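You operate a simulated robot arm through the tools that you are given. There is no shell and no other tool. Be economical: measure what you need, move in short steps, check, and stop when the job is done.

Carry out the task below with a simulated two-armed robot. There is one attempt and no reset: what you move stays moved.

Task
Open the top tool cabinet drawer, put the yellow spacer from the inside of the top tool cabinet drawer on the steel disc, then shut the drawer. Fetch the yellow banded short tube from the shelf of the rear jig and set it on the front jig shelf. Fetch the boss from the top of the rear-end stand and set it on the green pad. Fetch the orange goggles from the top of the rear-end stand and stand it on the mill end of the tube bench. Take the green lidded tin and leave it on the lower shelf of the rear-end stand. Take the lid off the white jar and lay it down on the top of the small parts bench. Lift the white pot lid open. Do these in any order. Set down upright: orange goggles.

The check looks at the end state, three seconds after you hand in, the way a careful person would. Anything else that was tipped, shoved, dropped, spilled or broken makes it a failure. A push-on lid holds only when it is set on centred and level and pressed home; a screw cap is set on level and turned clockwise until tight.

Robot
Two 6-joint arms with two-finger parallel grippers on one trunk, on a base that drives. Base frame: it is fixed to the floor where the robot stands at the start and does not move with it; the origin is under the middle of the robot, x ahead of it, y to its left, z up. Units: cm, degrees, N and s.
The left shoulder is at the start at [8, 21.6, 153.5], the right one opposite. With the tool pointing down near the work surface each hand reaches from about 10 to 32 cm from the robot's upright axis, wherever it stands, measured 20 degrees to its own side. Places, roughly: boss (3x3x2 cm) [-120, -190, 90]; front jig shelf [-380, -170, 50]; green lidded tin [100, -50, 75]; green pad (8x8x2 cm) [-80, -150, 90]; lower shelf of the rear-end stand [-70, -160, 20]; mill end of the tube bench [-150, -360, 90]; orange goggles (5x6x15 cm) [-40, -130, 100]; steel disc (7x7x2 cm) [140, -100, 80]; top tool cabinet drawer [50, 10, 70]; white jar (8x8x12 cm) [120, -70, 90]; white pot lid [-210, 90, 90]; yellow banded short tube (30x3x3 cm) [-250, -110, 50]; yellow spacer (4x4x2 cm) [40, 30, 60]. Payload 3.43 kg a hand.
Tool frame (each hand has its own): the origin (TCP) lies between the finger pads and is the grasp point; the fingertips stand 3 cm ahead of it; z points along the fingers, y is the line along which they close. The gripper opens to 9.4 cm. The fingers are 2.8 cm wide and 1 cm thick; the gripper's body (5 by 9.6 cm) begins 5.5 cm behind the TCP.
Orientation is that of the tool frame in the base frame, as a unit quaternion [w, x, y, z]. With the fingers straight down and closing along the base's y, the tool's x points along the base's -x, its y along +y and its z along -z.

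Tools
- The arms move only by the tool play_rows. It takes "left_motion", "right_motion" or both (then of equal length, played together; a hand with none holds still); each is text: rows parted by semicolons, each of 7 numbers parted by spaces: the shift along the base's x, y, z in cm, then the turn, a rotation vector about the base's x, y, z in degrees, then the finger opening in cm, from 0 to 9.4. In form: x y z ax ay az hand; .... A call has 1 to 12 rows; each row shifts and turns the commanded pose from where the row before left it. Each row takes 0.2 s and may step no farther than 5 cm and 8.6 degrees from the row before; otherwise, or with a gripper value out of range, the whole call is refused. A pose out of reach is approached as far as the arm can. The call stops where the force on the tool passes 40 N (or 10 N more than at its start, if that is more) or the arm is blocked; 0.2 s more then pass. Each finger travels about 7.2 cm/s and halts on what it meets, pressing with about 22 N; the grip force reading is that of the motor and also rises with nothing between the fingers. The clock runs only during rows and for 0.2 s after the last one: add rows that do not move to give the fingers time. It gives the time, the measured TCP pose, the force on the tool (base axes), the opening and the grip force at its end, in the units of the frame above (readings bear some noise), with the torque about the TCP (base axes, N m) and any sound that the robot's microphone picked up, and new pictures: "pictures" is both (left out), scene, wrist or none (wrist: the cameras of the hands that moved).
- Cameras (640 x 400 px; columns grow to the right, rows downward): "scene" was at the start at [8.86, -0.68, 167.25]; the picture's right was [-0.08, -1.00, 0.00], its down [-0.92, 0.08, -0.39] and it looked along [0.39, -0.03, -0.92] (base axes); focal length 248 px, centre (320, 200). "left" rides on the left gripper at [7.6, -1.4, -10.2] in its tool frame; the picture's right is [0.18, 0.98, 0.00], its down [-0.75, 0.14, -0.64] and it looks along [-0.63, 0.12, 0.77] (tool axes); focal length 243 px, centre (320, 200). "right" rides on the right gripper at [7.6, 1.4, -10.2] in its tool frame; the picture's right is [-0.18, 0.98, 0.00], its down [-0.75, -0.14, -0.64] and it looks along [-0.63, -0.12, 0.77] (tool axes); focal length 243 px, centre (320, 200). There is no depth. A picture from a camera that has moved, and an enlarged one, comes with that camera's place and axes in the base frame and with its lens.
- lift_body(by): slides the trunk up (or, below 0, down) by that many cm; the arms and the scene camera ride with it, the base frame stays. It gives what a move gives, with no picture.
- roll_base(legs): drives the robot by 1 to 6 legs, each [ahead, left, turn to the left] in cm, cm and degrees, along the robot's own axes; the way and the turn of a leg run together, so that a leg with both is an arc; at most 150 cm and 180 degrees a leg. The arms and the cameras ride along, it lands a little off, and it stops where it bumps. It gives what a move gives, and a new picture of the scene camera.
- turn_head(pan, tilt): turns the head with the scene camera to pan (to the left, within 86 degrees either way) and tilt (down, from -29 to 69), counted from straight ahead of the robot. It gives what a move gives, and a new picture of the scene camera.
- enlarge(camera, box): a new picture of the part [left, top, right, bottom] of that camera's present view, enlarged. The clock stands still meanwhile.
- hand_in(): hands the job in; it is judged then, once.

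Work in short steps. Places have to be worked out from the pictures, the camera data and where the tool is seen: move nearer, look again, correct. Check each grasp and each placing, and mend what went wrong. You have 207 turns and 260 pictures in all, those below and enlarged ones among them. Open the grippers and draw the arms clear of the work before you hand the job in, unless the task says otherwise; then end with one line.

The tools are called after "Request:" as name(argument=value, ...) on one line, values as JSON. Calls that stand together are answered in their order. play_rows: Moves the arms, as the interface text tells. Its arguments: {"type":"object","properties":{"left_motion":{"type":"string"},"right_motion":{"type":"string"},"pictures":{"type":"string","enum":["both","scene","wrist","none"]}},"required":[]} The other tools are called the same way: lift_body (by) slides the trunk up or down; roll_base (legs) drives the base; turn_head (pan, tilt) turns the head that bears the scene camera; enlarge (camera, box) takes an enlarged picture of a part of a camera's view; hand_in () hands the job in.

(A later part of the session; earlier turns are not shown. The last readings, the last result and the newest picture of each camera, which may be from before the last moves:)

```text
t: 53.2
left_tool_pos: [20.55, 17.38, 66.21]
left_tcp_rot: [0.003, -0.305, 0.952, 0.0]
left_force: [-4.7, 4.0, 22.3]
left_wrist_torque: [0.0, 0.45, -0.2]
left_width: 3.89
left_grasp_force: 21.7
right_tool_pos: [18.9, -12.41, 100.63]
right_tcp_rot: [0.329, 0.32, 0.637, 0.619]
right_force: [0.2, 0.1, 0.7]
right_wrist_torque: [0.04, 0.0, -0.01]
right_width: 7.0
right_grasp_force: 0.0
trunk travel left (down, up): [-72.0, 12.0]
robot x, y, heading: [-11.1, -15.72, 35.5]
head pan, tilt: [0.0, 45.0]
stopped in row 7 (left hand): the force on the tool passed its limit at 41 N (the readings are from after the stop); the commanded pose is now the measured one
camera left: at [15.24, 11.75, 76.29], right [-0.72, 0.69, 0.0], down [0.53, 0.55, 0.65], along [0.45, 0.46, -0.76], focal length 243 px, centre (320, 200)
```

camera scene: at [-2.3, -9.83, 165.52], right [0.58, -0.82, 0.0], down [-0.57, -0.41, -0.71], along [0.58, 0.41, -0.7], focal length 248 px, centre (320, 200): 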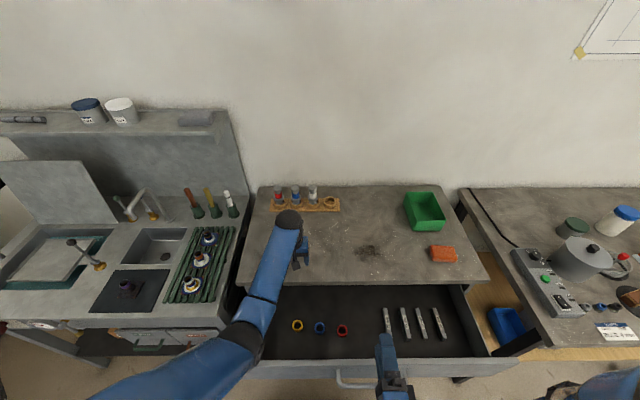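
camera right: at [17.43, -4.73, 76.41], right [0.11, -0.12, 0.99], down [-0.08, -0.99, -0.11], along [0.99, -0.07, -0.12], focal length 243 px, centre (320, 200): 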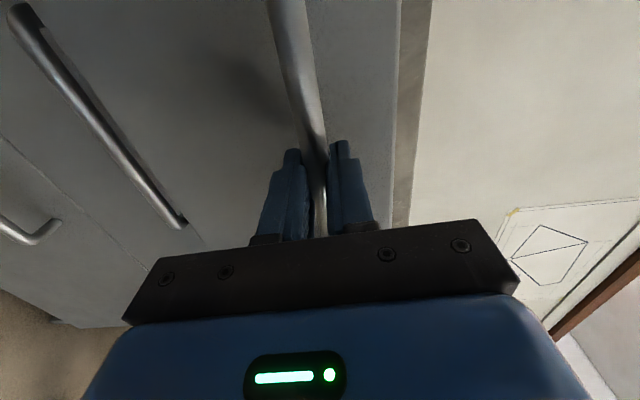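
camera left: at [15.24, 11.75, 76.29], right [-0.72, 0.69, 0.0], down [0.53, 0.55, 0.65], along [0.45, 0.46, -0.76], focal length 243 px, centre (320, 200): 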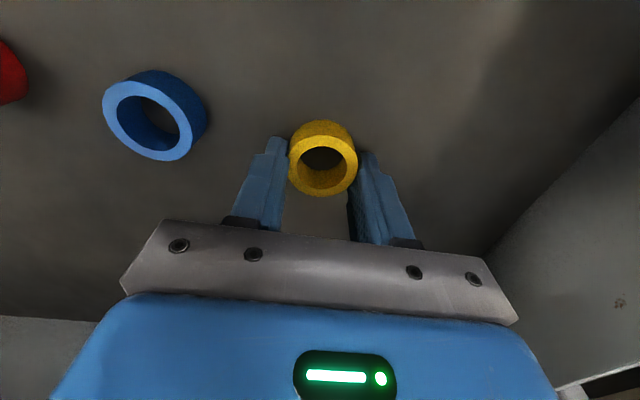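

Gripped, width 3.9. Raise it.

Request:
play_rows(left_motion="0 0 1 0 0 0 2;0 0 2 0 0 0 2;0 0 4 0 0 0 2;0 0 4 0 0 0 2;0 0 4 0 0 0 2;0 0 4 0 0 0 2;0 0 4 0 0 0 2;0 0 3 0 0 0 2;0 0 0 0 0 0 2")

```text
t: 55.2
left_tool_pos: [20.46, 17.24, 92.05]
left_tcp_rot: [0.0, -0.305, 0.952, -0.001]
left_force: [-0.6, -0.9, -0.3]
left_wrist_torque: [-0.02, 0.03, 0.03]
left_width: 3.9
left_grasp_force: 21.8
right_tool_pos: [18.9, -12.39, 100.56]
right_tcp_rot: [0.33, 0.32, 0.637, 0.619]
right_force: [-0.7, -0.1, -0.1]
right_wrist_torque: [0.0, 0.0, 0.01]
right_width: 6.99
right_grasp_force: 0.0
trunk travel left (down, up): [-72.0, 12.0]
robot x, y, heading: [-11.08, -16.0, 35.4]
head pan, tilt: [0.0, 45.0]
camera scene: at [-1.93, -9.52, 165.48], right [0.58, -0.81, 0.0], down [-0.58, -0.41, -0.71], along [0.58, 0.41, -0.71], focal length 248 px, centre (320, 200)
camera left: at [15.2, 11.67, 102.24], right [-0.72, 0.69, 0.0], down [0.53, 0.55, 0.64], along [0.45, 0.46, -0.77], focal length 243 px, centre (320, 200)
```

scene: 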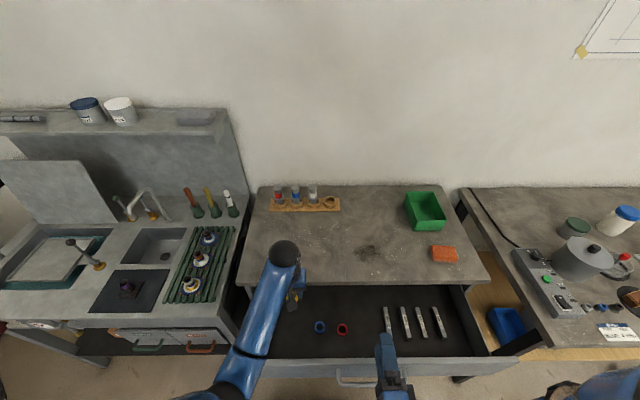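
left: 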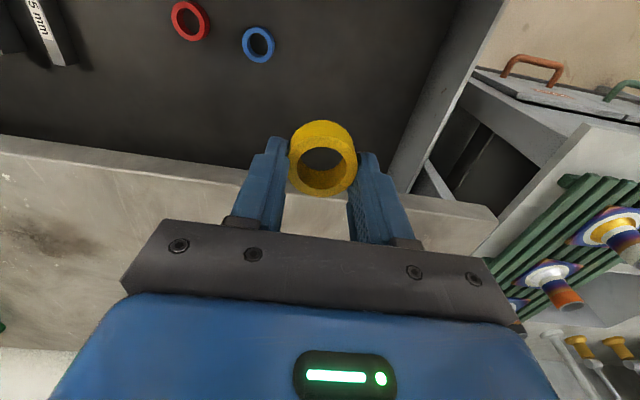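

I back off 30 cm, lower the trunk, and then take the handle with the right hand to shut the drawer.

Request:
roll_base(legs=[[-30, 0, 0]])

Request:
lift_body(by=-25.5)

Request:
play_rows(right_motion="2 1.4 0 0 0 0 9;3.3 2.3 0 0 0 0 9;3.3 2.3 0 0 0 0 9;3.3 2.3 0 0 0 0 9;3.3 2.3 0 0 0 0 9;3 2 0 0 0 0 9;0 0 0 0 0 0 9")

```text
t: 57.3
left_tool_pos: [-4.35, -0.33, 91.89]
left_tcp_rot: [-0.001, -0.306, 0.952, 0.0]
left_force: [1.3, -0.3, -0.2]
left_wrist_torque: [0.0, 0.04, 0.0]
left_width: 3.88
left_grasp_force: 22.0
right_tool_pos: [-5.86, -29.94, 100.53]
right_tcp_rot: [0.328, 0.319, 0.639, 0.619]
right_force: [0.1, 1.2, -0.5]
right_wrist_torque: [-0.02, -0.02, -0.03]
right_width: 6.98
right_grasp_force: 0.1
trunk travel left (down, up): [-72.0, 12.0]
robot x, y, heading: [-35.99, -33.5, 35.5]
head pan, tilt: [0.0, 45.0]
camera scene: at [-26.58, -27.08, 165.45], right [0.58, -0.81, 0.0], down [-0.58, -0.41, -0.71], along [0.57, 0.41, -0.71], focal length 248 px, centre (320, 200)
```

scene: 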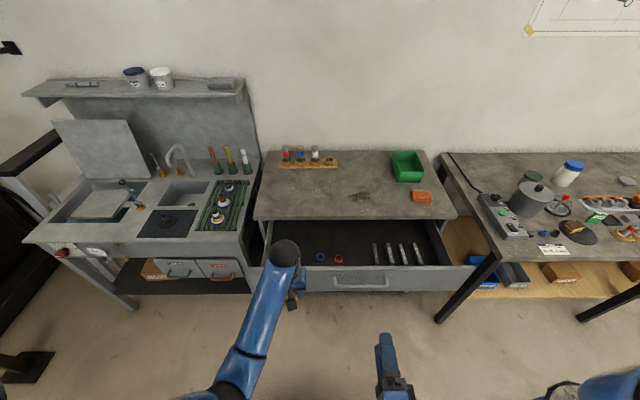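

```text
t: 59.9
left_tool_pos: [-4.53, -0.39, 66.58]
left_tcp_rot: [0.0, -0.307, 0.952, -0.002]
left_force: [-0.1, -0.1, -0.9]
left_wrist_torque: [-0.01, 0.02, 0.02]
left_width: 3.9
left_grasp_force: 21.5
right_tool_pos: [-5.86, -30.14, 74.91]
right_tcp_rot: [0.329, 0.319, 0.638, 0.619]
right_force: [-0.5, -0.9, 0.5]
right_wrist_torque: [0.01, 0.0, 0.0]
right_width: 7.03
right_grasp_force: 0.0
trunk travel left (down, up): [-46.5, 37.5]
robot x, y, heading: [-36.15, -33.57, 35.5]
head pan, tilt: [0.0, 45.0]
```

```text
t: 61.5
left_tool_pos: [-4.5, -0.39, 66.59]
left_tcp_rot: [0.001, -0.307, 0.952, -0.001]
left_force: [0.1, 0.7, -0.4]
left_wrist_torque: [0.02, -0.01, 0.01]
left_width: 3.89
left_grasp_force: 22.3
right_tool_pos: [12.23, -17.49, 75.2]
right_tcp_rot: [0.329, 0.318, 0.638, 0.619]
right_force: [1.0, -0.4, -0.2]
right_wrist_torque: [0.0, 0.02, 0.02]
right_width: 9.01
right_grasp_force: 0.1
trunk travel left (down, up): [-46.5, 37.5]
robot x, y, heading: [-35.69, -33.49, 35.6]
head pan, tilt: [0.0, 45.0]
camera scene: at [-26.86, -27.3, 139.98], right [0.58, -0.81, 0.0], down [-0.57, -0.41, -0.71], along [0.58, 0.41, -0.71], focal length 248 px, centre (320, 200)
camera right: at [-0.54, -17.13, 76.52], right [0.11, -0.12, 0.99], down [-0.09, -0.99, -0.11], along [0.99, -0.07, -0.12], focal length 243 px, centre (320, 200)
```

scene: 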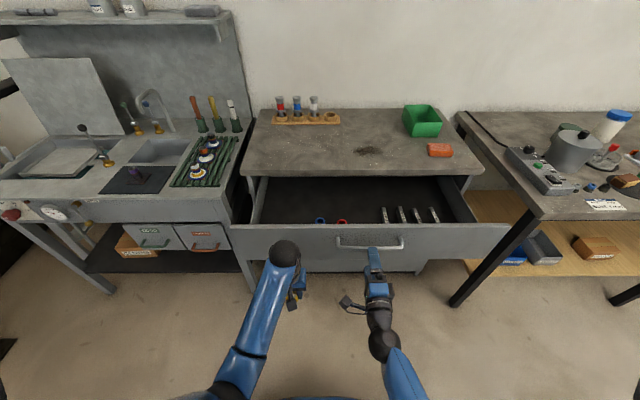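
right: 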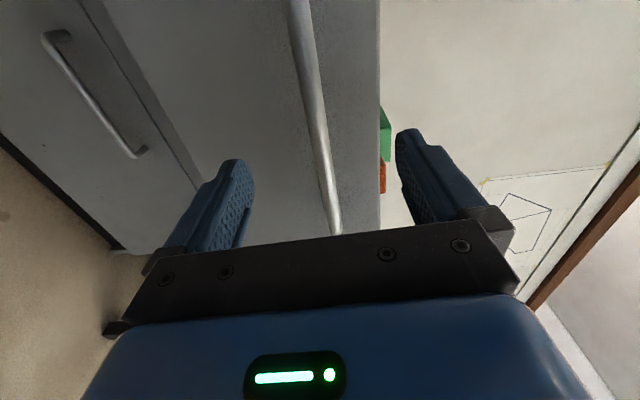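

Bar is centred again; advance and grip.

Request:
play_rows(right_motion="2 1.3 0 0 0 0 9;2.2 1.4 0 0 0 0 9;0 0 0 0 0 0 5;0 0 0 0 0 0 0;0 0 0 0 0 0 0;0 0 0 0 0 0 0;0 0 0 0 0 0 0", pictures="none")

Request:
roll_base(legs=[[24, 0, 0]])

```text
t: 63.1
left_tool_pos: [-4.51, -0.56, 66.38]
left_tcp_rot: [0.0, -0.306, 0.952, -0.001]
left_force: [-0.2, 0.0, 0.1]
left_wrist_torque: [-0.04, 0.02, 0.01]
left_width: 3.88
left_grasp_force: 22.1
right_tool_pos: [16.52, -14.76, 75.0]
right_tcp_rot: [0.328, 0.32, 0.638, 0.619]
right_force: [0.1, 1.2, -1.8]
right_wrist_torque: [1.1, 0.87, -0.24]
right_width: 1.41
right_grasp_force: 45.4
trunk travel left (down, up): [-46.5, 37.5]
robot x, y, heading: [-36.01, -33.45, 35.6]
head pan, tilt: [0.0, 45.0]
```

```text
t: 64.8
left_tool_pos: [14.79, 13.46, 66.61]
left_tcp_rot: [0.0, -0.308, 0.951, -0.001]
left_force: [-0.8, -0.1, -0.7]
left_wrist_torque: [-0.02, -0.01, 0.03]
left_width: 3.87
left_grasp_force: 22.4
right_tool_pos: [35.52, -0.78, 75.07]
right_tcp_rot: [0.327, 0.317, 0.639, 0.62]
right_force: [-4.8, 5.2, -3.1]
right_wrist_torque: [1.02, 0.82, 0.01]
right_width: 1.44
right_grasp_force: 45.2
trunk travel left (down, up): [-46.5, 37.5]
robot x, y, heading: [-16.8, -19.75, 35.4]
head pan, tilt: [0.0, 45.0]
camera scene: at [-7.58, -13.34, 139.97], right [0.58, -0.81, 0.0], down [-0.57, -0.41, -0.71], along [0.57, 0.41, -0.71], focal length 248 px, centre (320, 200)
```

scene: 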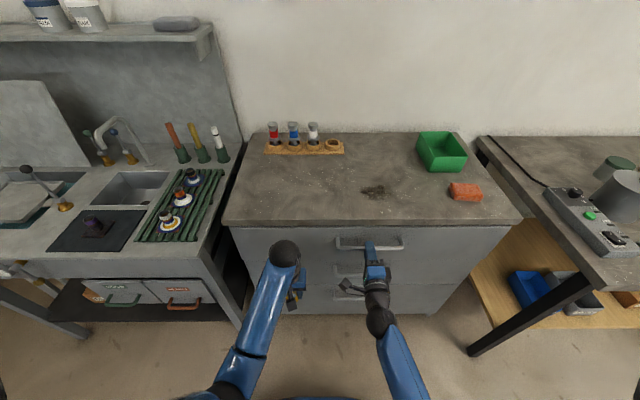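

Nearly shut (about 2 cm left). I push the rest gently with the arm.

Request:
play_rows(right_motion=".4 .28 0 0 0 0 0;.4 .28 0 0 0 0 0;.4 .28 0 0 0 0 0;.4 .28 0 0 0 0 0;.4 .28 0 0 0 0 0;.3 .2 0 0 0 0 0;0 0 0 0 0 0 0", pictures="scene")

```text
t: 65.7
left_tool_pos: [14.41, 13.26, 66.66]
left_tcp_rot: [0.002, -0.306, 0.952, -0.001]
left_force: [-0.1, 0.0, -0.1]
left_wrist_torque: [-0.02, -0.02, 0.05]
left_width: 3.87
left_grasp_force: 22.6
right_tool_pos: [36.25, -0.41, 75.12]
right_tcp_rot: [0.324, 0.318, 0.639, 0.62]
right_force: [-18.3, -11.9, 10.6]
right_wrist_torque: [1.25, 0.71, 0.19]
right_width: 1.41
right_grasp_force: 45.3
trunk travel left (down, up): [-46.5, 37.5]
robot x, y, heading: [-16.72, -20.12, 35.7]
head pan, tilt: [0.0, 45.0]
stopped in row 4 (right hand): the force on the tool passed its limit at 44 N (the readings are from after the stop); the commanded pose is now the measured one
camera scene: at [-8.03, -13.72, 140.04], right [0.58, -0.81, 0.0], down [-0.57, -0.41, -0.71], along [0.58, 0.41, -0.71], focal length 248 px, centre (320, 200)
```

scene: 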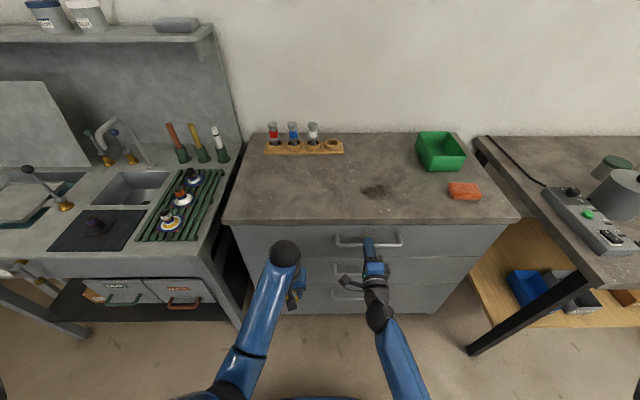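

It met a stop; check whether the front is flush.

Request:
enlarge(camera="scene", box=[220, 180, 530, 320])

Request:
enlarge(camera="right", box=[0, 0, 640, 400])

```text
2.06 times, centred on (375, 250) of scene
camera zoom: at [-8.03, -13.72, 140.04], right [0.58, -0.81, 0.0], down [-0.57, -0.41, -0.71], along [0.58, 0.41, -0.71], focal length 512 px, centre (206, 97)
```

zoom: 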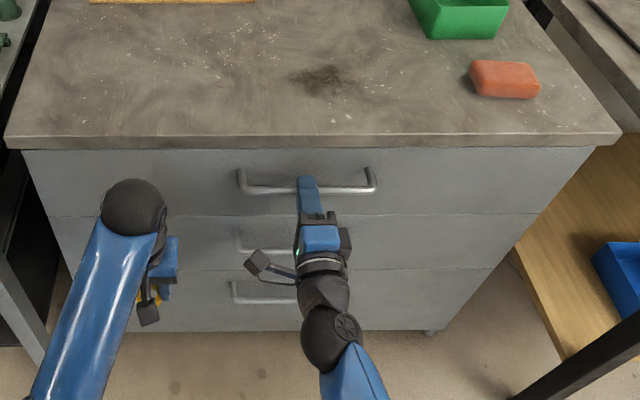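

```text
1.00 times, centred on (320, 200) of right (not enlarged: the box is as wide or as high as the picture)
camera zoom: at [23.46, -0.12, 76.43], right [0.11, -0.12, 0.99], down [-0.08, -0.99, -0.11], along [0.99, -0.07, -0.12], focal length 243 px, centre (320, 200)
```

zoom: 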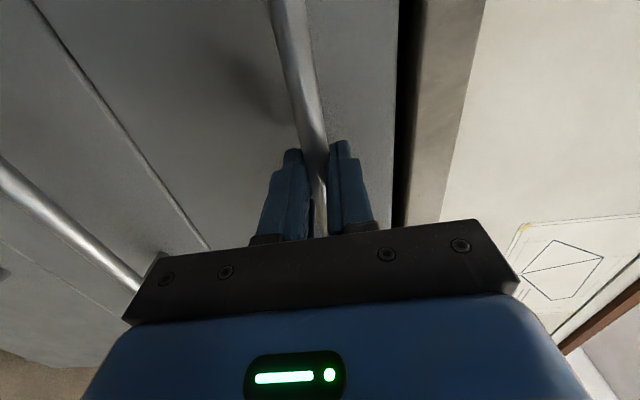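

Flush with the others: shut. Release, back off, and turn the right hand down again.

Request:
play_rows(right_motion="0 0 0 0 0 0 4;0 0 0 0 0 0 7;0 0 0 0 0 0 7;-2.5 -1.7 0 0 0 0 7;-2.5 -1.7 0 0 0 0 7;-2.5 -1.7 0 0 0 0 7;-2.5 -1.7 0 0 0 0 7;-2 -1.4 0 -6.89 1.21 4.95 9;0 0 0 -6.89 1.21 4.95 9;0 0 0 -6.89 1.21 4.95 9;0 0 0 -6.89 1.21 4.95 9;0 0 0 -6.89 1.21 4.95 9", pictures="none")

Request:
play_rows(right_motion="0 0 0 -6.89 1.21 4.95 9;0 0 0 -6.89 1.21 4.95 9;0 0 0 -6.89 1.21 4.95 9;0 0 0 -6.89 1.21 4.95 9;0 0 0 -6.89 1.21 4.95 9;0 0 0 -6.89 1.21 4.95 9;0 0 0 -6.89 1.21 4.95 9;0 0 0 -6.89 1.21 4.95 9;0 0 0 -6.89 1.21 4.95 9;0 0 0 0 0 0 9", pictures="none")

Request:
lift_body(by=37)

Request:
turn_head(pan=-50, tilt=35)

```text
t: 68.3
left_tool_pos: [14.67, 13.46, 66.42]
left_tcp_rot: [0.0, -0.307, 0.952, 0.0]
left_force: [0.1, 0.1, -0.5]
left_wrist_torque: [0.02, 0.0, 0.0]
left_width: 3.87
left_grasp_force: 21.8
right_tool_pos: [17.61, -5.12, 73.79]
right_tcp_rot: [0.236, 0.098, 0.862, 0.438]
right_force: [-0.2, 0.2, 0.1]
right_wrist_torque: [0.04, -0.01, -0.05]
right_width: 8.99
right_grasp_force: 0.1
right hand out of reach, approached as far as the arm can: row 10, 11, 12
trunk travel left (down, up): [-46.5, 37.5]
robot x, y, heading: [-16.63, -19.74, 35.7]
head pan, tilt: [0.0, 45.0]
```

```text
t: 69.9
left_tool_pos: [14.71, 13.36, 66.61]
left_tcp_rot: [0.001, -0.307, 0.952, -0.001]
left_force: [0.3, -0.5, -0.6]
left_wrist_torque: [0.04, -0.02, -0.01]
left_width: 3.89
left_grasp_force: 21.9
right_tool_pos: [3.08, -10.93, 71.17]
right_tcp_rot: [0.119, -0.135, 0.983, 0.043]
right_force: [0.4, 0.5, 0.8]
right_wrist_torque: [0.02, -0.03, 0.0]
right_width: 9.02
right_grasp_force: 0.1
right hand out of reach, approached as far as the arm can: row 1, 2, 3, 4, 5, 6, 7, 8
trunk travel left (down, up): [-46.5, 37.5]
robot x, y, heading: [-16.82, -19.6, 35.6]
head pan, tilt: [0.0, 45.0]
stopped in row 8 (right hand): the arm was blocked; the commanded pose is now the measured one
```

```text
t: 71.2
left_tool_pos: [14.69, 13.32, 75.27]
left_tcp_rot: [0.002, -0.306, 0.952, 0.0]
left_force: [-0.3, 1.0, -0.2]
left_wrist_torque: [-0.01, 0.0, -0.03]
left_width: 3.85
left_grasp_force: 22.1
right_tool_pos: [3.93, -13.59, 74.32]
right_tcp_rot: [0.13, -0.139, 0.98, -0.053]
right_force: [-0.1, -0.2, 0.5]
right_wrist_torque: [-0.04, -0.02, -0.01]
right_width: 9.0
right_grasp_force: 0.0
trunk travel left (down, up): [-55.0, 29.0]
robot x, y, heading: [-17.11, -19.88, 35.4]
head pan, tilt: [0.0, 45.0]
stopped: the arm was blocked; the commanded pose is now the measured one
```

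```text
t: 72.3
left_tool_pos: [14.64, 13.35, 74.97]
left_tcp_rot: [0.001, -0.306, 0.952, -0.001]
left_force: [0.4, 0.4, -0.1]
left_wrist_torque: [0.01, 0.01, 0.01]
left_width: 3.87
left_grasp_force: 21.7
right_tool_pos: [3.86, -13.37, 74.36]
right_tcp_rot: [0.129, -0.14, 0.981, -0.048]
right_force: [-0.2, -0.1, 0.1]
right_wrist_torque: [-0.01, 0.02, -0.01]
right_width: 9.0
right_grasp_force: 0.1
trunk travel left (down, up): [-55.0, 29.0]
robot x, y, heading: [-16.67, -19.69, 35.6]
head pan, tilt: [-50.0, 35.0]
camera scene: at [-5.72, -20.4, 149.94], right [-0.25, -0.97, 0.0], down [-0.56, 0.14, -0.82], along [0.79, -0.2, -0.57], focal length 248 px, centre (320, 200)
```

scene: 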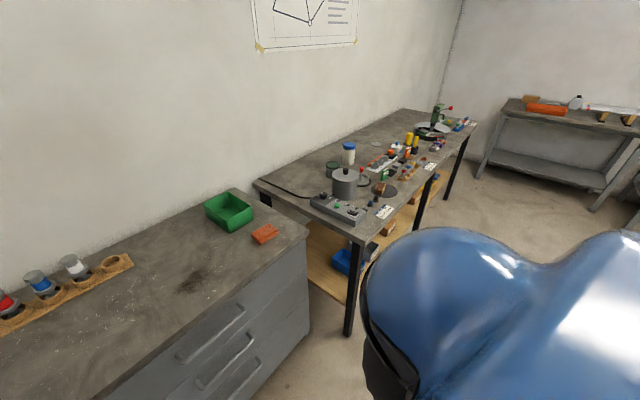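

The right arm ended up folded near the body. I move it forward-right, straightening the tool.

Request:
play_rows(right_motion="4.5 -.6 0 0 0 0 9;4.5 -.6 0 0 0 0 9;4.5 0 0 .3 5.3 6.4 9;4.5 0 0 .3 5.3 6.4 9;4.5 0 0 .3 5.3 6.4 9;0 0 0 0 0 0 9", pictures="none")

Request:
lift_body(by=28.5)

Request:
turn_head(pan=-40, tilt=45)

```text
t: 73.8
left_tool_pos: [14.72, 13.38, 74.93]
left_tcp_rot: [0.001, -0.307, 0.952, 0.0]
left_force: [0.5, 0.5, -0.6]
left_wrist_torque: [-0.02, -0.01, -0.02]
left_width: 3.87
left_grasp_force: 21.7
right_tool_pos: [24.15, -12.46, 77.38]
right_tcp_rot: [0.089, -0.303, 0.944, -0.093]
right_force: [0.1, 1.4, -0.3]
right_wrist_torque: [0.03, -0.03, 0.01]
right_width: 9.01
right_grasp_force: 0.0
right hand out of reach, approached as far as the arm can: row 3, 4, 5
trunk travel left (down, up): [-55.0, 29.0]
robot x, y, heading: [-16.57, -19.86, 35.9]
head pan, tilt: [-50.0, 35.0]
```

```text
t: 76.6
left_tool_pos: [14.72, 13.42, 103.49]
left_tcp_rot: [0.0, -0.306, 0.952, -0.001]
left_force: [0.3, 0.4, -1.2]
left_wrist_torque: [0.01, 0.02, 0.03]
left_width: 3.86
left_grasp_force: 21.8
right_tool_pos: [24.05, -12.48, 105.97]
right_tcp_rot: [0.088, -0.303, 0.944, -0.093]
right_force: [-0.1, -0.9, -0.3]
right_wrist_torque: [0.01, 0.03, 0.03]
right_width: 9.0
right_grasp_force: 0.1
trunk travel left (down, up): [-83.5, 0.5]
robot x, y, heading: [-16.66, -19.73, 35.2]
head pan, tilt: [-50.0, 35.0]
```

```text
t: 77.3
left_tool_pos: [14.61, 13.3, 103.49]
left_tcp_rot: [0.001, -0.306, 0.952, -0.001]
left_force: [0.1, 0.6, 0.2]
left_wrist_torque: [0.01, 0.01, -0.02]
left_width: 3.85
left_grasp_force: 22.2
right_tool_pos: [24.2, -12.55, 105.93]
right_tcp_rot: [0.089, -0.303, 0.944, -0.092]
right_force: [-1.1, -0.4, 0.1]
right_wrist_torque: [-0.02, 0.02, -0.01]
right_width: 9.0
right_grasp_force: 0.1
trunk travel left (down, up): [-83.5, 0.5]
robot x, y, heading: [-17.15, -19.75, 35.7]
head pan, tilt: [-40.0, 45.0]
camera scene: at [-6.12, -18.84, 176.95], right [-0.08, -1.0, 0.0], down [-0.7, 0.05, -0.71], along [0.71, -0.05, -0.71], focal length 248 px, centre (320, 200)
```

scene: 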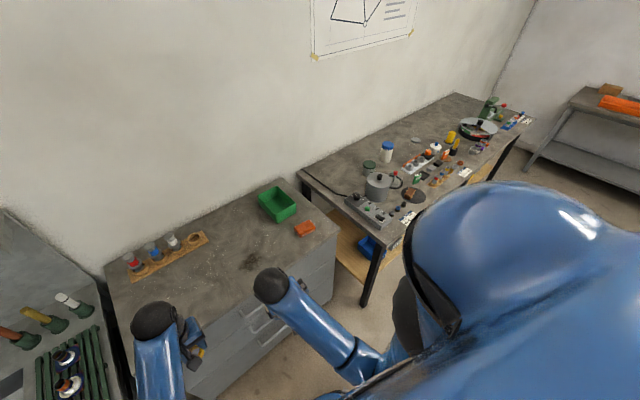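

The objects on the bench: jar ≈(119,-69), tin ≈(107,-56), disc ≈(139,-95). I straighten the right tool and drive right along the bench to stand before the disc.

Request:
play_rows(right_motion="0 0 0 3.53 6.5 0 9;0 0 0 3.53 6.5 0 9;0 0 0 0 0 0 9", pictures="none")

Request:
roll_base(legs=[[-12, 0, 0], [0, -150, 0], [0, -13, 0]])

Request:
turn_head(pan=0, tilt=50)

```text
t: 78.1
left_tool_pos: [14.81, 13.37, 103.41]
left_tcp_rot: [0.0, -0.306, 0.952, -0.001]
left_force: [-1.1, 0.1, 0.2]
left_wrist_torque: [0.02, -0.02, 0.0]
left_width: 3.85
left_grasp_force: 22.1
right_tool_pos: [24.29, -12.38, 105.83]
right_tcp_rot: [0.088, -0.304, 0.944, -0.092]
right_force: [-0.2, -0.5, 0.2]
right_wrist_torque: [-0.02, 0.01, 0.02]
right_width: 9.01
right_grasp_force: 0.0
right hand out of reach, approached as far as the arm can: row 1, 2
trunk travel left (down, up): [-83.5, 0.5]
robot x, y, heading: [-16.89, -19.88, 35.6]
head pan, tilt: [-40.0, 45.0]
```

```text
t: 87.3
left_tool_pos: [99.94, -124.9, 103.45]
left_tcp_rot: [0.0, -0.311, 0.95, -0.002]
left_force: [-0.1, -0.8, 0.3]
left_wrist_torque: [-0.02, -0.02, 0.0]
left_width: 3.84
left_grasp_force: 22.7
right_tool_pos: [109.6, -150.73, 105.99]
right_tcp_rot: [0.09, -0.309, 0.942, -0.093]
right_force: [-1.2, -0.1, -1.0]
right_wrist_torque: [-0.02, -0.03, 0.0]
right_width: 9.01
right_grasp_force: 0.0
trunk travel left (down, up): [-83.5, 0.5]
robot x, y, heading: [69.15, -158.94, 36.1]
head pan, tilt: [-40.0, 45.0]
camera scene: at [79.26, -157.11, 176.97], right [-0.07, -1.0, 0.0], down [-0.7, 0.04, -0.71], along [0.71, -0.05, -0.7], focal length 248 px, centre (320, 200)
```

scene: 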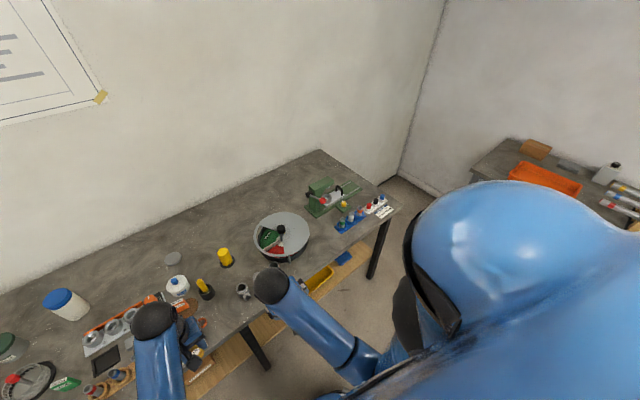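

```text
t: 88.4
left_tool_pos: [100.14, -125.38, 103.48]
left_tcp_rot: [0.0, -0.312, 0.95, 0.001]
left_force: [-1.6, 0.3, -0.8]
left_wrist_torque: [0.01, 0.0, 0.0]
left_width: 3.84
left_grasp_force: 21.9
right_tool_pos: [109.87, -151.05, 105.94]
right_tcp_rot: [0.089, -0.309, 0.943, -0.091]
right_force: [0.4, -0.6, 0.7]
right_wrist_torque: [0.04, -0.04, 0.01]
right_width: 9.0
right_grasp_force: 0.1
trunk travel left (down, up): [-83.5, 0.5]
robot x, y, heading: [68.95, -158.92, 36.4]
head pan, tilt: [0.0, 50.0]
camera scene: at [77.84, -152.67, 176.25], right [0.59, -0.81, 0.0], down [-0.62, -0.45, -0.64], along [0.52, 0.38, -0.77], focal length 248 px, centre (320, 200)
```

scene: 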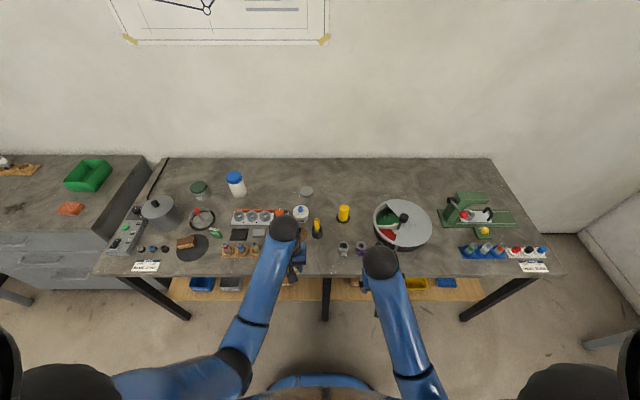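

I read the cards and inspect the bench close up.

Request:
enlarge(camera="scene", box=[100, 165, 340, 290])

Request:
enlarge(camera="scene", box=[450, 180, 570, 280])

```text
2.67 times, centred on (220, 228) of scene
camera zoom: at [77.84, -152.67, 176.25], right [0.59, -0.81, 0.0], down [-0.62, -0.45, -0.64], along [0.52, 0.38, -0.77], focal length 661 px, centre (587, 127)
```

zoom: 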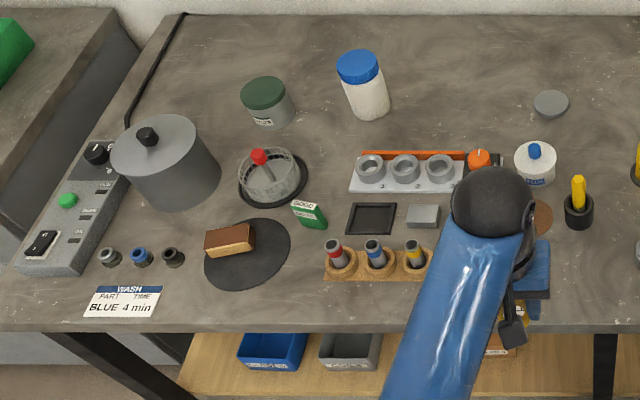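

```text
4.00 times, centred on (510, 230) of scene
camera zoom: at [77.84, -152.67, 176.25], right [0.59, -0.81, 0.0], down [-0.62, -0.45, -0.64], along [0.52, 0.38, -0.77], focal length 991 px, centre (-440, 80)
```

zoom: 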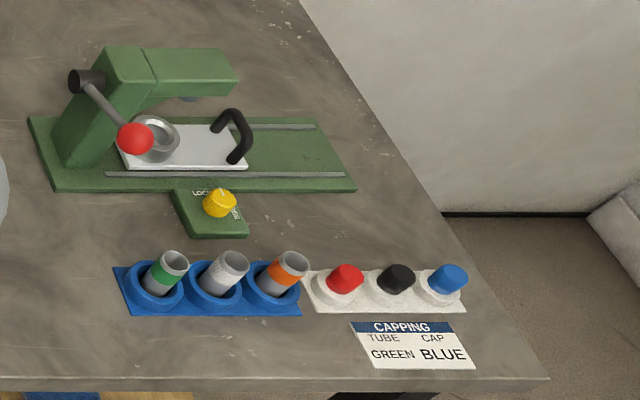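

Disc at about (142,-97), top ≈83; it's 95 cm ahead of me. I drive 24 cm nearer.

Request:
roll_base(legs=[[24, -4, 0]])

Request:
play_rows(left_motion="2.4 1.8 0 0 0 0 2;3.2 2.4 0 0 0 0 2;3.2 2.4 0 0 0 0 2;0 0 0 0 0 0 2", right_motion="0 0 0 0 0 0 9;0 0 0 3 6 0 9;0 0 0 3 6 0 9;0 0 0 1 1 0 9", pictures="none")

```text
t: 90.3
left_tool_pos: [121.81, -114.14, 103.33]
left_tcp_rot: [-0.002, -0.313, 0.95, 0.0]
left_force: [-0.1, 0.2, 0.4]
left_wrist_torque: [-0.03, 0.02, 0.01]
left_width: 3.84
left_grasp_force: 21.6
right_tool_pos: [131.58, -139.81, 105.81]
right_tcp_rot: [0.089, -0.311, 0.942, -0.091]
right_force: [1.0, 0.2, -0.2]
right_wrist_torque: [0.01, -0.02, -0.05]
right_width: 9.02
right_grasp_force: 0.0
trunk travel left (down, up): [-83.5, 0.5]
robot x, y, heading: [90.79, -147.71, 36.6]
head pan, tilt: [0.0, 50.0]
stopped in leg 1: the robot was blocked; the commanded pose is now the measured one
camera scene: at [99.74, -141.5, 176.21], right [0.59, -0.81, 0.0], down [-0.62, -0.46, -0.64], along [0.52, 0.38, -0.77], focal length 248 px, centre (320, 200)
```

scene: 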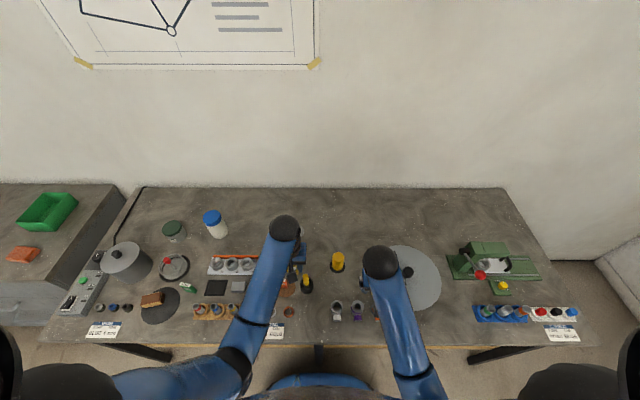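

```text
t: 91.3
left_tool_pos: [130.31, -107.77, 103.63]
left_tcp_rot: [0.001, -0.312, 0.95, -0.001]
left_force: [0.6, 0.1, -0.4]
left_wrist_torque: [-0.02, -0.04, -0.01]
left_width: 3.84
left_grasp_force: 21.6
right_tool_pos: [131.29, -140.09, 105.91]
right_tcp_rot: [0.09, -0.31, 0.942, -0.091]
right_force: [-0.3, 0.4, -0.9]
right_wrist_torque: [-0.01, -0.01, 0.01]
right_width: 9.0
right_grasp_force: 0.0
right hand out of reach, approached as far as the arm can: row 2, 3
trunk travel left (down, up): [-83.5, 0.5]
robot x, y, heading: [90.67, -147.85, 36.5]
head pan, tilt: [0.0, 50.0]
```

At the bench edge now. I raise the left hand and extend it, then lower the trunk to gain reach.

Request:
play_rows(left_motion="0 0 4.5 0 0 0 2;0 0 4.5 0 0 0 2;0 0 4.5 0 0 0 2;3.2 2.4 1 0 0 0 2;3.2 2.4 1 0 0 0 2;0 0 0 0 0 0 2", right_motion="0 0 4.5 0 0 0 9;0 0 4.5 0 0 0 9;0 0 4.5 0 0 0 9;0 0 1 0 0 0 9;0 0 1 0 0 0 9;0 0 0 0 0 0 9", pictures="none")

Request:
lift_body(by=-20)

Request:
play_rows(left_motion="2 1.5 0 0 0 0 2;2 1.5 0 0 0 0 2;0 0 0 0 0 0 2", right_motion="0 0 0 3.5 6.5 0 9;0 0 0 3.5 6.5 0 9;0 0 0 0 0 0 9")

```text
t: 92.7
left_tool_pos: [140.13, -101.7, 113.78]
left_tcp_rot: [0.002, -0.313, 0.95, 0.0]
left_force: [-0.1, -0.1, -0.7]
left_wrist_torque: [-0.02, -0.01, 0.0]
left_width: 3.83
left_grasp_force: 21.8
left hand out of reach, approached as far as the arm can: row 2, 3
right_tool_pos: [131.97, -141.24, 106.51]
right_tcp_rot: [0.093, -0.309, 0.942, -0.09]
right_force: [-0.2, 0.4, -0.3]
right_wrist_torque: [-0.03, -0.02, -0.01]
right_width: 8.98
right_grasp_force: 0.1
right hand out of reach, approached as far as the arm can: row 1, 2, 3, 4, 5
trunk travel left (down, up): [-83.5, 0.5]
robot x, y, heading: [90.13, -148.06, 36.5]
head pan, tilt: [0.0, 50.0]
```

```text
t: 94.3
left_tool_pos: [139.96, -101.54, 97.64]
left_tcp_rot: [0.0, -0.313, 0.95, -0.001]
left_force: [0.1, -0.1, -0.5]
left_wrist_torque: [-0.03, 0.01, 0.0]
left_width: 3.83
left_grasp_force: 21.8
right_tool_pos: [131.76, -141.06, 90.72]
right_tcp_rot: [0.096, -0.308, 0.942, -0.09]
right_force: [-3.7, -1.0, 8.1]
right_wrist_torque: [-0.34, -0.25, -0.02]
right_width: 9.01
right_grasp_force: 0.4
trunk travel left (down, up): [-67.3, 16.7]
robot x, y, heading: [90.52, -147.49, 36.2]
head pan, tilt: [0.0, 50.0]
stopped: the force on the tool passed its limit at 74 N (the readings are from after the stop); the commanded pose is now the measured one
```

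```text
t: 95.1
left_tool_pos: [144.09, -98.68, 97.69]
left_tcp_rot: [0.001, -0.313, 0.95, -0.001]
left_force: [0.1, 0.2, -0.2]
left_wrist_torque: [0.01, 0.01, 0.01]
left_width: 3.83
left_grasp_force: 22.0
right_tool_pos: [131.82, -141.13, 90.72]
right_tcp_rot: [0.098, -0.308, 0.942, -0.09]
right_force: [-6.5, 0.0, 5.7]
right_wrist_torque: [-0.21, -0.13, -0.17]
right_width: 8.91
right_grasp_force: 0.0
right hand out of reach, approached as far as the arm can: row 1, 2
trunk travel left (down, up): [-67.3, 16.7]
robot x, y, heading: [90.38, -147.7, 36.2]
head pan, tilt: [0.0, 50.0]
camera scene: at [99.08, -141.78, 160.13], right [0.59, -0.81, 0.0], down [-0.62, -0.45, -0.64], along [0.52, 0.38, -0.77], focal length 248 px, centre (320, 200)
camera right: at [122.49, -143.41, 99.3], right [-0.41, 0.89, -0.2], down [0.52, 0.41, 0.75], along [0.75, 0.2, -0.63], focal length 243 px, centre (320, 200)
camera left: at [138.91, -104.34, 107.89], right [-0.73, 0.68, 0.0], down [0.52, 0.56, 0.64], along [0.44, 0.47, -0.77], focal length 243 px, centre (320, 200)
```

scene: 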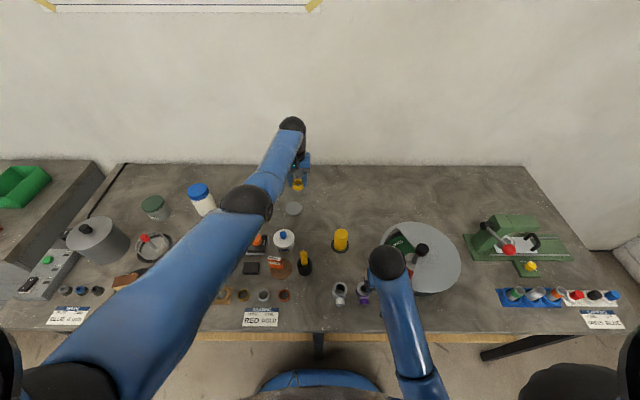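
right: 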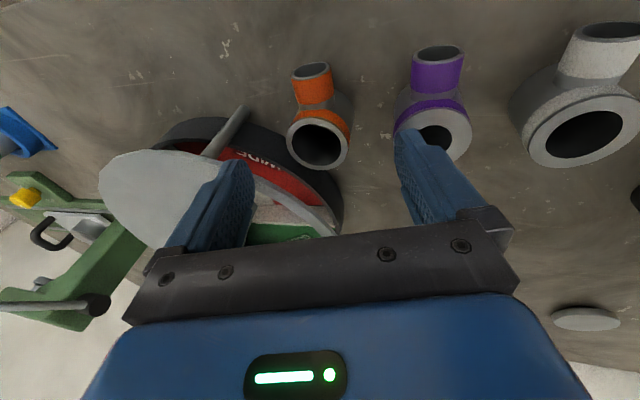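
left: 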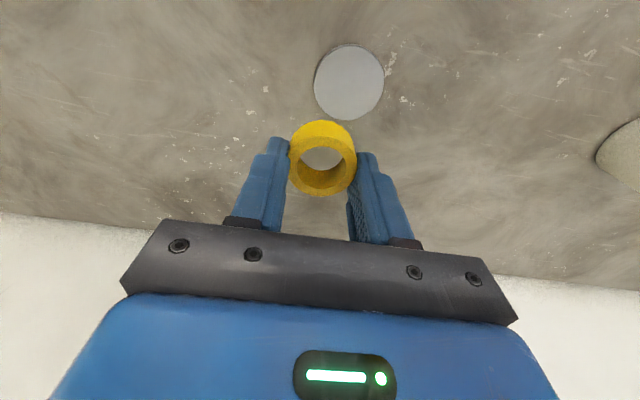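

The right hand pressed on the round carousel while lowering. I raise the trunk at once and inspect.

Request:
lift_body(by=9)

Request:
enlarge(camera="scene", box=[300, 190, 500, 320])

Request:
enlarge(camera="right", box=[0, 0, 640, 400])

```text
t: 96.4
left_tool_pos: [144.23, -98.6, 106.51]
left_tcp_rot: [0.0, -0.313, 0.95, -0.001]
left_force: [0.2, 1.2, -0.6]
left_wrist_torque: [0.01, 0.02, 0.02]
left_width: 3.83
left_grasp_force: 21.9
right_tool_pos: [132.06, -141.14, 99.76]
right_tcp_rot: [0.096, -0.308, 0.942, -0.09]
right_force: [-0.3, -0.2, 0.2]
right_wrist_torque: [0.0, 0.02, -0.01]
right_width: 9.0
right_grasp_force: 0.1
trunk travel left (down, up): [-76.3, 7.7]
robot x, y, heading: [90.65, -147.72, 36.3]
head pan, tilt: [0.0, 50.0]
```

```text
3.08 times, centred on (400, 255) of scene
camera zoom: at [99.25, -141.74, 169.11], right [0.59, -0.81, 0.0], down [-0.62, -0.45, -0.64], along [0.52, 0.38, -0.77], focal length 762 px, centre (74, 31)
```

zoom: 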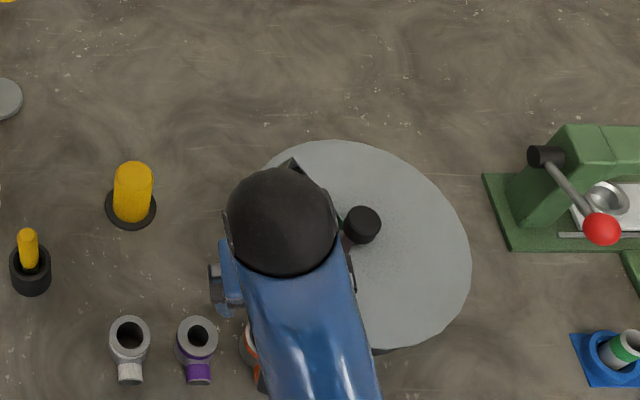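

```text
1.00 times, centred on (320, 200) of right (not enlarged: the box is as wide or as high as the picture)
camera zoom: at [122.6, -143.39, 108.26], right [-0.41, 0.89, -0.2], down [0.52, 0.41, 0.75], along [0.75, 0.2, -0.63], focal length 243 px, centre (320, 200)
```

zoom: 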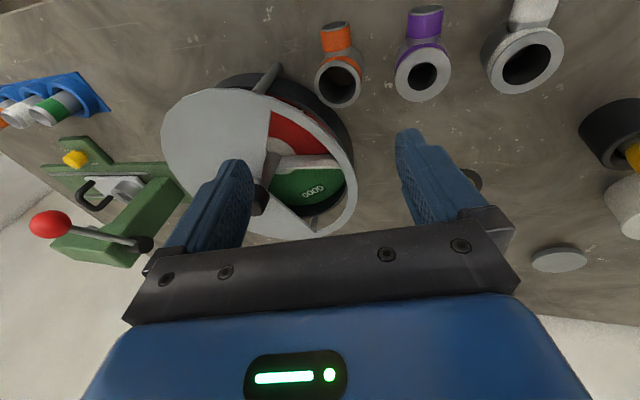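

The carousel looks unshifted. I draw the right hand back toward me, off the bench, before lowering.

Request:
play_rows(right_motion="-2.8 -2.6 0 0 0 0 9;-2.8 -2.6 0 0 0 0 9;-2.8 -2.6 0 0 0 0 9;-2.8 -2.6 0 0 0 0 9;-2.8 -2.6 0 0 0 0 9;0 0 0 0 0 0 9", pictures="scene")

```text
t: 97.8
left_tool_pos: [144.2, -98.66, 106.65]
left_tcp_rot: [0.0, -0.312, 0.95, 0.0]
left_force: [0.1, -0.6, -1.0]
left_wrist_torque: [0.0, -0.01, -0.05]
left_width: 3.83
left_grasp_force: 21.8
right_tool_pos: [118.19, -153.62, 98.37]
right_tcp_rot: [0.099, -0.309, 0.941, -0.094]
right_force: [0.6, 0.7, -0.2]
right_wrist_torque: [0.0, -0.02, 0.0]
right_width: 9.03
right_grasp_force: 0.1
right hand out of reach, approached as far as the arm can: row 5
trunk travel left (down, up): [-76.3, 7.7]
robot x, y, heading: [90.46, -147.98, 36.5]
head pan, tilt: [0.0, 50.0]
camera scene: at [99.33, -141.71, 169.11], right [0.59, -0.81, 0.0], down [-0.62, -0.45, -0.64], along [0.52, 0.38, -0.77], focal length 248 px, centre (320, 200)
```

scene: 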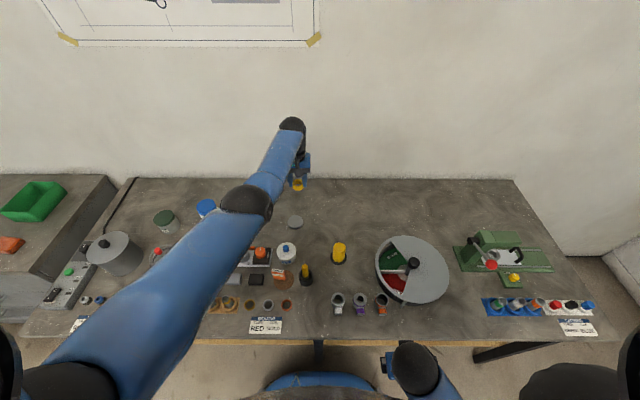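

Request:
enlarge(camera="scene", box=[310, 190, 510, 330])

Request:
lift_body(by=-16)

Request:
enlarge(camera="left", box=[0, 0, 640, 400])

```text
2.86 times, centred on (410, 260) of scene
camera zoom: at [99.33, -141.71, 169.11], right [0.59, -0.81, 0.0], down [-0.62, -0.45, -0.64], along [0.52, 0.38, -0.77], focal length 708 px, centre (63, 29)
```

zoom: 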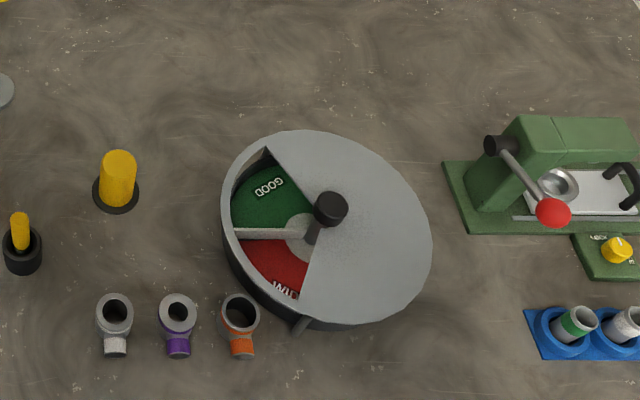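

```text
t: 99.6
left_tool_pos: [144.25, -98.71, 90.57]
left_tcp_rot: [0.0, -0.313, 0.95, 0.0]
left_force: [0.1, -0.3, -0.8]
left_wrist_torque: [-0.05, -0.04, 0.02]
left_width: 3.85
left_grasp_force: 22.6
right_tool_pos: [118.01, -153.82, 82.2]
right_tcp_rot: [0.099, -0.309, 0.941, -0.094]
right_force: [0.6, 0.7, 0.7]
right_wrist_torque: [0.01, -0.03, 0.01]
right_width: 9.02
right_grasp_force: 0.0
trunk travel left (down, up): [-60.3, 23.7]
robot x, y, heading: [90.49, -148.05, 36.5]
head pan, tilt: [0.0, 50.0]
```

```text
1.00 times, centred on (320, 200) of left (not enlarged: the box is as wide or as high as the picture)
camera zoom: at [139.02, -104.34, 100.81], right [-0.73, 0.68, 0.0], down [0.52, 0.56, 0.64], along [0.44, 0.47, -0.77], focal length 243 px, centre (320, 200)
```

zoom: 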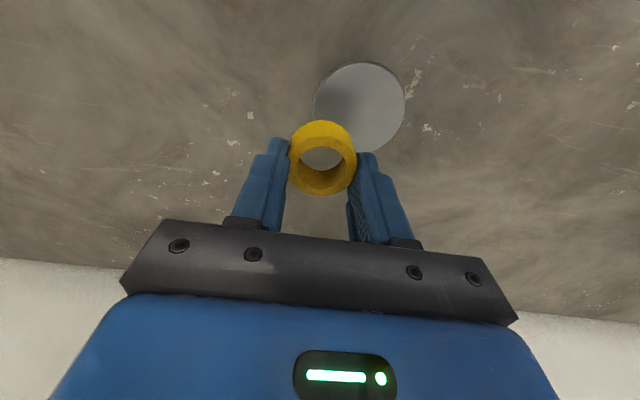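

Disc centre at (141.2,-97.8). Shift over it and descend.

Request:
play_rows(left_motion="-1.5 .45 0 0 0 0 2;-1.5 .45 0 0 0 0 2;0 0 -1.5 0 0 0 2;0 0 -1 0 0 0 2;0 0 0 0 0 0 2", pictures="wrist")

```text
t: 100.8
left_tool_pos: [141.24, -97.71, 88.08]
left_tcp_rot: [0.0, -0.313, 0.95, -0.002]
left_force: [-0.5, -0.4, -0.2]
left_wrist_torque: [-0.04, -0.02, 0.03]
left_width: 3.84
left_grasp_force: 21.8
right_tool_pos: [118.16, -153.67, 82.41]
right_tcp_rot: [0.099, -0.308, 0.941, -0.093]
right_force: [0.2, 0.1, -0.5]
right_wrist_torque: [0.0, -0.01, -0.02]
right_width: 8.99
right_grasp_force: 0.1
trunk travel left (down, up): [-60.3, 23.7]
robot x, y, heading: [90.56, -147.88, 36.3]
head pan, tilt: [0.0, 50.0]
camera left: at [135.98, -103.47, 98.25], right [-0.73, 0.68, 0.0], down [0.52, 0.56, 0.64], along [0.44, 0.47, -0.77], focal length 243 px, centre (320, 200)
```

left: 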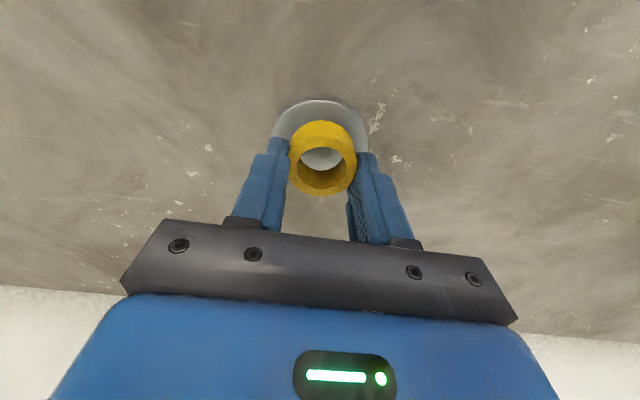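

Request:
play_rows(left_motion="0 0 -.5 0 0 0 2;0 0 -.4 0 0 0 2;0 0 -.3 0 0 0 2;0 0 -.3 0 0 0 2;0 0 0 0 0 0 2", pictures="wrist")

```text
t: 102.0
left_tool_pos: [141.22, -97.71, 86.88]
left_tcp_rot: [0.003, -0.313, 0.95, -0.001]
left_force: [0.0, 0.4, 10.1]
left_wrist_torque: [0.03, 0.04, 0.02]
left_width: 3.84
left_grasp_force: 22.2
right_tool_pos: [118.08, -153.73, 82.43]
right_tcp_rot: [0.1, -0.309, 0.941, -0.092]
right_force: [-0.5, -0.4, 0.1]
right_wrist_torque: [0.01, 0.01, -0.02]
right_width: 8.99
right_grasp_force: 0.1
trunk travel left (down, up): [-60.3, 23.7]
robot x, y, heading: [90.85, -148.0, 35.9]
head pan, tilt: [0.0, 50.0]
camera left: at [135.99, -103.49, 97.01], right [-0.73, 0.68, 0.0], down [0.52, 0.56, 0.65], along [0.44, 0.47, -0.76], focal length 243 px, centre (320, 200)
```

left: 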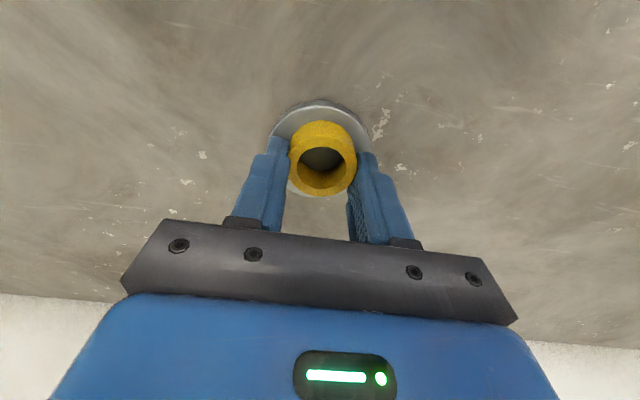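

Contact at 86.9. Release and rise.

Request:
play_rows(left_motion="0 0 .2 0 0 0 2.5;0 0 0 0 0 0 5;0 0 0 0 0 0 5;0 0 1 0 0 0 5;0 0 3 0 0 0 5;0 0 4 0 0 0 6;0 0 4 0 0 0 6;0 0 0 0 0 0 6", pictures="wrist")

```text
t: 103.8
left_tool_pos: [141.1, -97.54, 98.94]
left_tcp_rot: [0.0, -0.313, 0.95, 0.0]
left_force: [1.1, 0.6, 0.0]
left_wrist_torque: [0.01, -0.04, 0.0]
left_width: 6.01
left_grasp_force: 0.1
right_tool_pos: [118.13, -153.67, 82.21]
right_tcp_rot: [0.099, -0.309, 0.941, -0.093]
right_force: [0.5, -0.4, 0.1]
right_wrist_torque: [-0.03, 0.03, 0.0]
right_width: 9.0
right_grasp_force: 0.0
trunk travel left (down, up): [-60.3, 23.7]
robot x, y, heading: [90.37, -148.12, 36.3]
head pan, tilt: [0.0, 50.0]
camera left: at [135.95, -103.39, 108.99], right [-0.73, 0.68, 0.0], down [0.52, 0.56, 0.64], along [0.44, 0.47, -0.77], focal length 243 px, centre (320, 200)
```

left: 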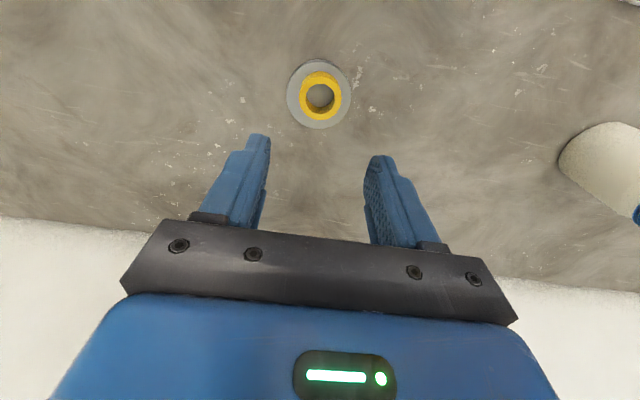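

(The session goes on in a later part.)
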